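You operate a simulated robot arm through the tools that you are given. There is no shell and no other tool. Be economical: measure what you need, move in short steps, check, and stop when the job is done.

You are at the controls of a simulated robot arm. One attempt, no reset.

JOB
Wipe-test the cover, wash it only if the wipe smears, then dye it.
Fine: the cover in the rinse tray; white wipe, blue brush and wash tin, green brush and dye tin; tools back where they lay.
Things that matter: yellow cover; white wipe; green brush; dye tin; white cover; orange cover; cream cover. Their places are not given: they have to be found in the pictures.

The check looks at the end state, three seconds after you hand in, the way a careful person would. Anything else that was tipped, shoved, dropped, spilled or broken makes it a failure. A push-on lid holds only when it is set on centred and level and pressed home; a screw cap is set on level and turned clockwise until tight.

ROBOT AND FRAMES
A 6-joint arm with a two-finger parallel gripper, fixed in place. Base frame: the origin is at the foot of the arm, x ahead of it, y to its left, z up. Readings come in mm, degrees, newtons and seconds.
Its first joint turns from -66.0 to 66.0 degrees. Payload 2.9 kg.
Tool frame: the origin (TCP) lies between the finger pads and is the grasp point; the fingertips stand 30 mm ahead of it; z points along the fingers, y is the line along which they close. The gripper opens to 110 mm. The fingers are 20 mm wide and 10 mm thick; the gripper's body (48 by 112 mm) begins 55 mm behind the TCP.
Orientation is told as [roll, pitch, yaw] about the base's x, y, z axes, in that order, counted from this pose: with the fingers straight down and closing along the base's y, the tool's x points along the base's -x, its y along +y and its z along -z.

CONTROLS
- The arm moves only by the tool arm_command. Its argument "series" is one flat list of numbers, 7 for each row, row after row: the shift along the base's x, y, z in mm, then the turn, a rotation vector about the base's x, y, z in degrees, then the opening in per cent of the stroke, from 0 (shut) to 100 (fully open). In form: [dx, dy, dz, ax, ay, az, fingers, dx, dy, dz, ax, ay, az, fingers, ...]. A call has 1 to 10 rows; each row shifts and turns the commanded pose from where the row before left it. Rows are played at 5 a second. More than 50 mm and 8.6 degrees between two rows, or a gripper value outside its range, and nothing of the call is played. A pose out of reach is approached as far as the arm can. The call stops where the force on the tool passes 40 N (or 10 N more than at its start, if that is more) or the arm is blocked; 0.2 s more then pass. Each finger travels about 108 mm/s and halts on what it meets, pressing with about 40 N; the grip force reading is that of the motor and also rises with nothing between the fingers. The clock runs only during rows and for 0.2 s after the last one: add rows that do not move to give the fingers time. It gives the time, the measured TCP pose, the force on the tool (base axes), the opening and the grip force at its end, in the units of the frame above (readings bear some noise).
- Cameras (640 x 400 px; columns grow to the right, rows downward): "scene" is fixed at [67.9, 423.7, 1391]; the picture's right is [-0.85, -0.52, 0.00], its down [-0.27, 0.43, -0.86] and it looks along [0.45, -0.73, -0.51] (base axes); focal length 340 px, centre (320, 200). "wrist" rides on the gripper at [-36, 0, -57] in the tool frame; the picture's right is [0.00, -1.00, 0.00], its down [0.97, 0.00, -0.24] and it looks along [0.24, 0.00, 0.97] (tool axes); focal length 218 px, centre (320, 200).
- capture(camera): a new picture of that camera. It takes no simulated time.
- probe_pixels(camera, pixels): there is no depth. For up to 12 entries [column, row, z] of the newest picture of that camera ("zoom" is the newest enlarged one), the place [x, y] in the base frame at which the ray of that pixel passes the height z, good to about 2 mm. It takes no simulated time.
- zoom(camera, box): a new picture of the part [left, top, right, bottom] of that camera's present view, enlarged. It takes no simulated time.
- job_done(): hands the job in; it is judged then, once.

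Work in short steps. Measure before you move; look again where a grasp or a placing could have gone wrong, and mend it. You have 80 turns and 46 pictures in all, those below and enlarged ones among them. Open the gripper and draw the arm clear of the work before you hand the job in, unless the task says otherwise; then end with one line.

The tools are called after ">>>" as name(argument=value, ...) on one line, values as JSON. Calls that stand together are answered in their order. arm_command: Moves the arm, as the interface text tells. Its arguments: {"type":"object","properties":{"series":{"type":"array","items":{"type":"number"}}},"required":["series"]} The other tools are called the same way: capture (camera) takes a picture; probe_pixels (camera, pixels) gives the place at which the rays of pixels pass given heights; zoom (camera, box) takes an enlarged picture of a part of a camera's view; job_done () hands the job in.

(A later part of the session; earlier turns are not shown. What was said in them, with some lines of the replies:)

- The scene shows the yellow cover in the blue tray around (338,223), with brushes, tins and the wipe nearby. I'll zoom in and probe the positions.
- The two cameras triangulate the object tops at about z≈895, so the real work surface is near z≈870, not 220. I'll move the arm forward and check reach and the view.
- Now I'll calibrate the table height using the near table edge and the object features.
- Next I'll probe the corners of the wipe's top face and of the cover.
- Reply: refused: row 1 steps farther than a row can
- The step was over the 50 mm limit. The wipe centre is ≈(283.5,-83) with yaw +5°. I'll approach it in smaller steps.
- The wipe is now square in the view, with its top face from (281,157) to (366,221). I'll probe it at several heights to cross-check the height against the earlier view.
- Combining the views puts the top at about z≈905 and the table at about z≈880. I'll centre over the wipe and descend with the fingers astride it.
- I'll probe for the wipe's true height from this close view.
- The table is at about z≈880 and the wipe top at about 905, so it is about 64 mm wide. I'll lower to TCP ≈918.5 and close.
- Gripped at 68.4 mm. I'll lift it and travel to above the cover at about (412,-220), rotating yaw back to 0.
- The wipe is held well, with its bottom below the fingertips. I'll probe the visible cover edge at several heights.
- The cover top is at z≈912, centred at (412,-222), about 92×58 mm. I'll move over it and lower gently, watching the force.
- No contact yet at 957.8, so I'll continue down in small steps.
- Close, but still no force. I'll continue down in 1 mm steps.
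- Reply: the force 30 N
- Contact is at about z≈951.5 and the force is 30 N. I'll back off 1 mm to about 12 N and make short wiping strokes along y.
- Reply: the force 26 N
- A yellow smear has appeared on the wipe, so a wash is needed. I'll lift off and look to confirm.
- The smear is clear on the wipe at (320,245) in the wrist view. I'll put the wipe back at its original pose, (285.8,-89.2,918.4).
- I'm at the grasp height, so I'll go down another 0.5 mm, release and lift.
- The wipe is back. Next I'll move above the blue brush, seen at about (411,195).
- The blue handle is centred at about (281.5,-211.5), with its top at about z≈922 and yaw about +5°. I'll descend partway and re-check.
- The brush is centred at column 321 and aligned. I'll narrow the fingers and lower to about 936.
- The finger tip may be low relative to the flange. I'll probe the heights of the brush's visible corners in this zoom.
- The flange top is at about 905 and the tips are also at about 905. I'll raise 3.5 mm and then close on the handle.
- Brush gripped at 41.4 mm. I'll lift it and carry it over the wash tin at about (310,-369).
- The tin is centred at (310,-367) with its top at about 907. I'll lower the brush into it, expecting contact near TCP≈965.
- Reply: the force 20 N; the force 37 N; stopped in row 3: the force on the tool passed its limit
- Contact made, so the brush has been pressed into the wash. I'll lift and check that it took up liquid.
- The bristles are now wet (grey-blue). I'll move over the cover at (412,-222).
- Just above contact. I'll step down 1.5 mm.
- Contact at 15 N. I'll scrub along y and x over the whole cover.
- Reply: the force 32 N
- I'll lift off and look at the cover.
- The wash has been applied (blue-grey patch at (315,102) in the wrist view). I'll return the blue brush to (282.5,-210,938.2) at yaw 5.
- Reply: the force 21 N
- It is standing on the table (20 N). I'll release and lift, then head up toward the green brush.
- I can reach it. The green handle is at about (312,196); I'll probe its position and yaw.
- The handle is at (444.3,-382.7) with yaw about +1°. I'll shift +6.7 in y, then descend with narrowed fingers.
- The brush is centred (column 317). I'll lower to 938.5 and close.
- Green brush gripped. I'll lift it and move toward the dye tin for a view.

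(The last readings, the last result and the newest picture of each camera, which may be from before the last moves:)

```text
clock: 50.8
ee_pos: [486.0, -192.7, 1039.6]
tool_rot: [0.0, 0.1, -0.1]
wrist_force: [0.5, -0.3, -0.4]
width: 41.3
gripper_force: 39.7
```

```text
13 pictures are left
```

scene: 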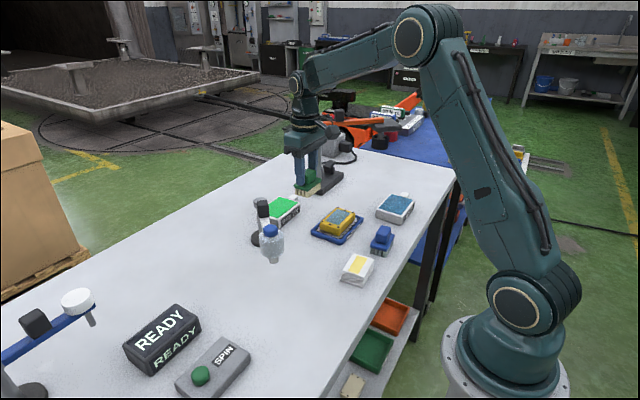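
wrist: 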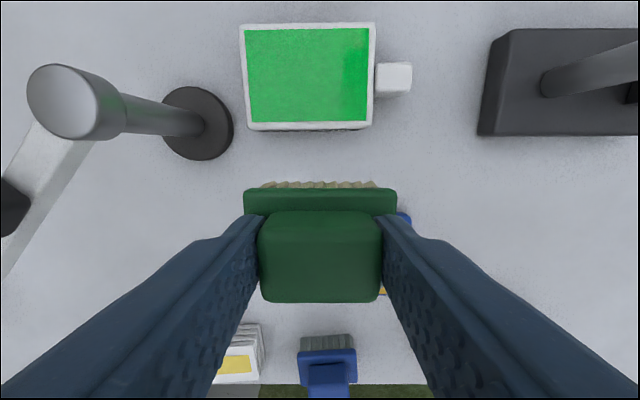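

The dye tin is centred at about (310,76), clear of the two stands. I'll probe its corners.

>>> probe_pixels(camera="wrist", pixels=[[240, 26, 907], [376, 24, 907], [373, 128, 907], [247, 128, 907], [240, 26, 900], [376, 24, 900], [198, 125, 880], [75, 75, 1000]])

```text
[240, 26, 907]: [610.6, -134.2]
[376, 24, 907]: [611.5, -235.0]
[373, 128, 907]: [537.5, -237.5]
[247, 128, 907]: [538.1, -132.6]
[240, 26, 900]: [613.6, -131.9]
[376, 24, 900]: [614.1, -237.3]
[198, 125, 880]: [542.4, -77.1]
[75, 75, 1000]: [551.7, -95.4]
```

The dye tin is centred at (574.5,-185). I'll move over it and start down.

>>> arm_command(series=[44, 4, 0, 0, 0, 0, 20, 44.5, 4.5, 0, 0, 0, 0, 20, 0, 0, -30, 0, 0, 0, 20, 0, 0, -25, 0, 0, 0, 20, 0, 0, -8, 0, 0, 0, 20, 0, 0, 0, 0, 0, 0, 20, 0, 0, 0, 0, 0, 0, 20])

>>> zoom(camera="scene", box=[240, 150, 352, 250])

```text
clock: 52.4
ee_pos: [574.3, -185.8, 975.0]
tool_rot: [-0.1, 0.0, 0.0]
wrist_force: [0.6, -0.7, -0.4]
width: 41.3
gripper_force: 39.7
```

```text
4.00 times, centred on (296, 200) of scene
```

zoom: 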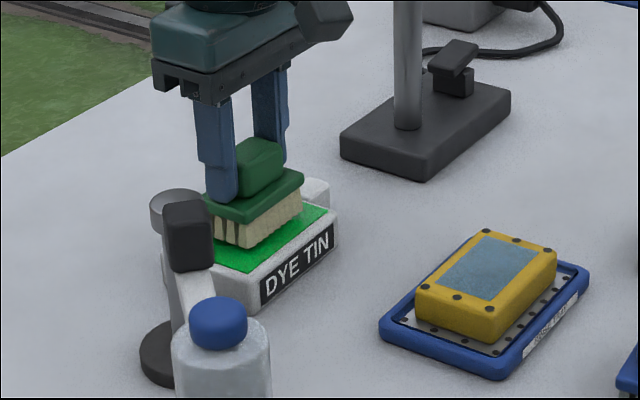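

Good alignment above the dye pad. I'll step down to contact.

>>> arm_command(series=[0, 0, -3, 0, 0, 0, 20, 0, 0, -2, 0, 0, 0, 20, 0, 0, 0, 0, 0, 0, 20])

```text
clock: 53.2
ee_pos: [573.8, -185.6, 970.6]
tool_rot: [-0.1, 0.0, 0.0]
wrist_force: [0.3, 0.1, -0.2]
width: 41.3
gripper_force: 39.3
```

>>> arm_command(series=[0, 0, -1, 0, 0, 0, 20, 0, 0, -1, 0, 0, 0, 20, 0, 0, 0, 0, 0, 0, 20])

```text
clock: 54.0
ee_pos: [572.8, -186.6, 968.7]
tool_rot: [0.0, 0.1, 0.1]
wrist_force: [-0.1, 0.9, -0.5]
width: 41.5
gripper_force: 40.7
```

>>> arm_command(series=[0, 0, -1, 0, 0, 0, 20, 0, 0, -0.7, 0, 0, 0, 20, 0, 0, 0, 0, 0, 0, 20])

```text
clock: 54.8
ee_pos: [573.5, -185.7, 968.0]
tool_rot: [-0.1, 0.0, 0.0]
wrist_force: [-3.4, 2.2, 12.6]
width: 41.2
gripper_force: 39.5
```

Contact. I'll press slightly more, then lift and look.

>>> arm_command(series=[0, 0, -0.6, 0, 0, 0, 20, 0, 0, 0, 0, 0, 0, 20, 0, 0, 0, 0, 0, 0, 20, 0, 0, 20, 0, 0, 0, 20, 0, 0, 40, 0, 0, 0, 20, -20, 0, 10, 0, 0, 0, 20, -40, -8, 0, 0, 0, 0, 20, 0, 0, 0, 0, 0, 0, 20])

>>> zoom(camera="scene", box=[240, 150, 352, 250])

```text
clock: 56.6
ee_pos: [512.4, -192.6, 1036.1]
tool_rot: [0.0, 0.0, 0.1]
wrist_force: [0.2, 0.5, -0.7]
width: 41.4
gripper_force: 39.7
```

```text
4.00 times, centred on (296, 200) of scene
```

zoom: 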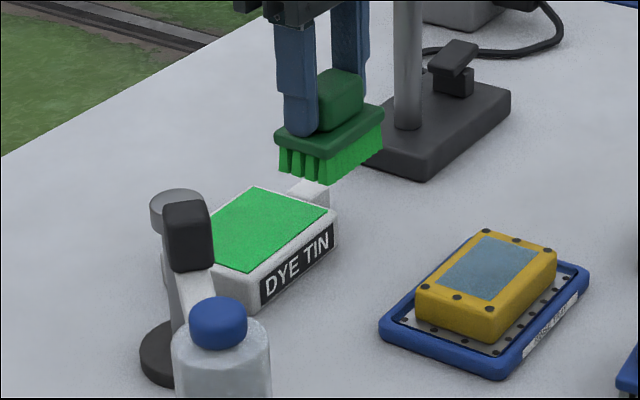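

The bristles are green. Next I'll go over the cover.

>>> arm_command(series=[-34, -9.5, 0, 0, 0, 0, 20, -34, -9.5, 0, 0, 0, 0, 20, -34, -9.5, 0, 0, 0, 0, 20, 0, 0, -30, 0, 0, 0, 20, 0, 0, -25, 0, 0, 0, 20, 0, 0, -6, 0, 0, 0, 20, 0, 0, 0, 0, 0, 0, 20, 0, 0, 0, 0, 0, 0, 20])

```text
clock: 58.4
ee_pos: [409.6, -221.9, 974.7]
tool_rot: [0.1, 0.0, -0.1]
wrist_force: [0.3, -0.6, -1.1]
width: 41.1
gripper_force: 40.0
```

>>> arm_command(series=[1, 0, -1.5, 0, 0, 0, 20, 0, 0, -1, 0, 0, 0, 20, 0, 0, 0, 0, 0, 0, 20])

```text
clock: 59.2
ee_pos: [412.7, -222.5, 971.7]
tool_rot: [0.0, 0.0, 0.0]
wrist_force: [-1.2, 1.0, 2.1]
width: 41.4
gripper_force: 40.3
```

Nearly touching (2 N). I'll go down 0.9 mm more, then stroke.

>>> arm_command(series=[0, 0, -0.9, 0, 0, 0, 20, 0, 0, 0, 0, 0, 0, 20])

```text
clock: 59.8
ee_pos: [411.5, -221.8, 973.2]
tool_rot: [0.0, -0.1, 0.0]
wrist_force: [-1.9, 0.6, 13.1]
width: 41.2
gripper_force: 40.4
```

>>> arm_command(series=[7, 7, 0, 0, 0, 0, 20, 0, 8, 0, 0, 0, 0, 20, 0, -10, 0, 0, 0, 0, 20, 0, -10, 0, 0, 0, 0, 20, 0, -10, 0, 0, 0, 0, 20, -14, 0, 0, 0, 0, 0, 20, 0, 10, 0, 0, 0, 0, 20, 0, 10, 0, 0, 0, 0, 20, 0, 10, 0, 0, 0, 0, 20, 7, -15, 0, 0, 0, 0, 20])

>>> arm_command(series=[0, 0, 10, 0, 0, 0, 20, 0, 0, 40, 0, 0, 0, 20, 0, 0, 15, 0, 0, 0, 20, 0, -40, 0, 0, 0, 0, 20, 0, -40, 0, 0, 0, 0, 20, 0, 0, 0, 0, 0, 0, 20, 0, 0, 0, 0, 0, 0, 20])

>>> zoom(camera="scene", box=[300, 170, 428, 260])

```text
clock: 62.0
ee_pos: [411.8, -219.5, 972.0]
tool_rot: [0.1, 0.0, 0.2]
wrist_force: [-4.0, 11.5, 25.5]
width: 41.2
gripper_force: 39.4
```

```text
clock: 63.6
ee_pos: [411.6, -302.2, 1034.1]
tool_rot: [0.0, 0.0, 0.0]
wrist_force: [0.5, -0.8, -1.1]
width: 41.5
gripper_force: 40.3
```

```text
4.44 times, centred on (364, 215) of scene
```

zoom: 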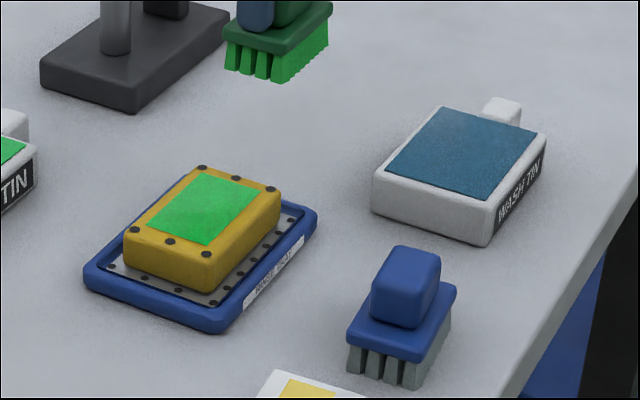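

The cover is dyed green. I'll return the green brush to (445.2,-381.7,938.3) at yaw 1.

>>> arm_command(series=[17, -40, 0, 0, 0, 0.5, 20, 16.5, -40, 0, 0, 0, 0.5, 20, 0, 0, -40, 0, 0, 0, 20, 0, 0, -35, 0, 0, 0, 20, 0, 0, 0, 0, 0, 0, 20, 0, 0, 0, 0, 0, 0, 20])

>>> arm_command(series=[0, 0, 0, 0, 0, 0, 20])

>>> arm_command(series=[0, 0, 0, 0, 0, 0, 20])

```text
clock: 65.0
ee_pos: [441.7, -383.8, 962.7]
tool_rot: [0.0, 0.0, 1.0]
wrist_force: [0.0, -0.4, -1.2]
width: 41.2
gripper_force: 40.4
```

```text
clock: 65.4
ee_pos: [442.0, -383.1, 961.3]
tool_rot: [0.0, 0.0, 1.0]
wrist_force: [-0.3, 0.0, -0.9]
width: 41.4
gripper_force: 40.6
```

```text
clock: 65.8
ee_pos: [442.8, -383.1, 960.6]
tool_rot: [0.0, 0.0, 1.0]
wrist_force: [0.7, -0.5, -1.4]
width: 41.2
gripper_force: 40.2
```

>>> arm_command(series=[3, 1.6, -14, 0, 0, 0, 20, 0, 0, -7, 0, 0, 0, 20, 0, 0, 0, 0, 0, 0, 20])

>>> arm_command(series=[0, 0, -1, 0, 0, 0, 20, 0, 0, 0, 0, 0, 0, 20])

>>> arm_command(series=[0, 0, -0.7, 0, 0, 0, 20, 0, 0, 0, 0, 0, 0, 20])

```text
clock: 66.6
ee_pos: [448.0, -379.9, 940.2]
tool_rot: [0.0, 0.0, 1.0]
wrist_force: [-0.8, -0.1, -0.6]
width: 41.4
gripper_force: 40.3
```

```text
clock: 67.2
ee_pos: [447.4, -381.2, 939.4]
tool_rot: [0.1, 0.0, 1.0]
wrist_force: [0.7, 0.7, -0.5]
width: 41.6
gripper_force: 40.1
```

```text
clock: 67.8
ee_pos: [448.2, -380.6, 939.5]
tool_rot: [0.0, 0.0, 1.0]
wrist_force: [0.3, -0.6, -0.6]
width: 41.2
gripper_force: 40.2
```

>>> arm_command(series=[-2, -1, 0, 0, 0, 0, 20, 0, 0, -0.8, 0, 0, 0, 20, 0, 0, 0, 0, 0, 0, 20])

```text
clock: 68.6
ee_pos: [446.3, -380.2, 938.4]
tool_rot: [0.0, -0.1, 1.1]
wrist_force: [0.2, -0.5, -0.3]
width: 41.2
gripper_force: 39.9
```

>>> arm_command(series=[0, -0.5, -0.8, 0, 0, 0, 20, 0, 0, 0, 0, 0, 0, 20])

```text
clock: 69.2
ee_pos: [446.0, -381.9, 938.6]
tool_rot: [0.0, 0.0, 1.0]
wrist_force: [-1.4, 1.4, 1.1]
width: 41.3
gripper_force: 39.4
```

The brush is touching the table. I'll release, lift and draw clear.

>>> arm_command(series=[0, 0, -0.2, 0, 0, 0, 20, 0, 0, 0, 0, 0, 0, 50, 0, 0, 0, 0, 0, 0, 80, 0, 0, 0, 0, 0, 0, 80, 0, 0, 30, 0, 0, 0, 80, 0, 0, 45, 0, 0, 0, 80, 0, 0, 45, 0, 0, -1, 100, -20, 20, 40, 0, 0, 0, 100, -30, 30, 20, 0, 0, 0, 100, -20, 35, 0, 0, 0, 0, 100])

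>>> arm_command(series=[-10, 30, 30, 0, 0, 0, 100, -10, 30, 30, 0, 0, 0, 100, -10, 20, 30, 0, 0, 0, 100, 0, 0, 0, 0, 0, 0, 100])

>>> capture(camera="wrist")

>>> zoom(camera="scene", box=[240, 140, 440, 300])

```text
clock: 71.4
ee_pos: [375.4, -298.9, 1115.0]
tool_rot: [0.1, 0.0, 0.0]
wrist_force: [-0.2, 0.8, -0.3]
width: 110.0
gripper_force: 0.1
```

```text
clock: 72.4
ee_pos: [344.3, -219.3, 1207.6]
tool_rot: [0.1, 0.1, -0.1]
wrist_force: [-0.5, 0.7, 0.5]
width: 110.0
gripper_force: 0.0
```

```text
9 pictures are left
```

wrist: 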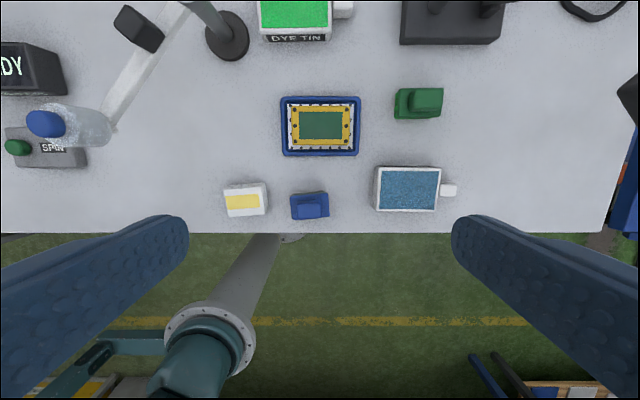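

```text
2.50 times, centred on (340, 220) of scene
```

zoom: 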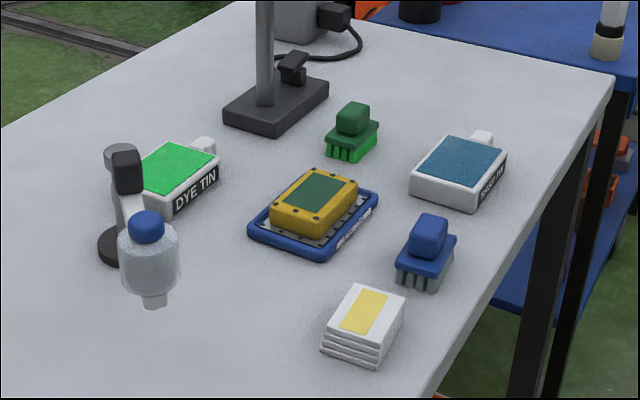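

Everything is back in place. The dye patch darkened from bright to deep green; I'll wait a couple of seconds and check whether it's stable.

>>> arm_command(series=[0, 0, 0, 0, 0, 0, 100, 0, 0, 0, 0, 0, 0, 100, 0, 0, 0, 0, 0, 0, 100, 0, 0, 0, 0, 0, 0, 100, 0, 0, 0, 0, 0, 0, 100, 0, 0, 0, 0, 0, 0, 100, 0, 0, 0, 0, 0, 0, 100, 0, 0, 0, 0, 0, 0, 100, 0, 0, 0, 0, 0, 0, 100, 0, 0, 0, 0, 0, 0, 100])

>>> zoom(camera="scene", box=[300, 170, 396, 250])

>>> zoom(camera="wrist", box=[200, 60, 480, 235])

```text
clock: 74.6
ee_pos: [345.3, -220.8, 1206.6]
tool_rot: [-0.1, -0.1, 0.0]
wrist_force: [-1.0, 0.4, -0.3]
width: 110.3
gripper_force: 0.1
```

```text
5.00 times, centred on (348, 210) of scene
```

zoom: 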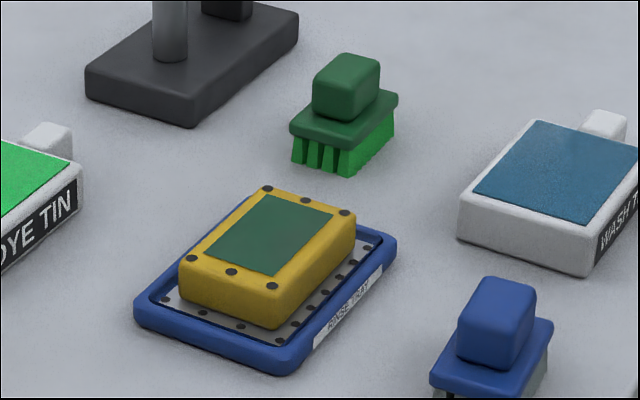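

```text
2.29 times, centred on (340, 148) of wrist
```

zoom: 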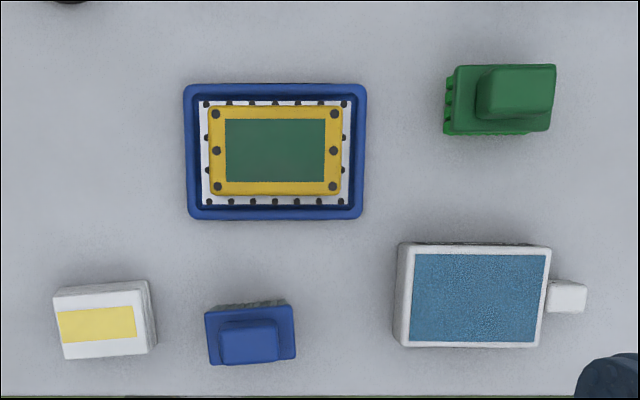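

The dye has set to a stable deep green. The cover is in the tray, the tools are back where they lay, and the gripper is open and clear, so I'm handing in.

>>> job_done()

```text
The job is handed in.
```

The wipe smeared yellow, so I washed the cover with the blue brush, then dyed it with the green brush; the dye dried to a stable dark green, all three tools are back where they lay, and the job is handed in.
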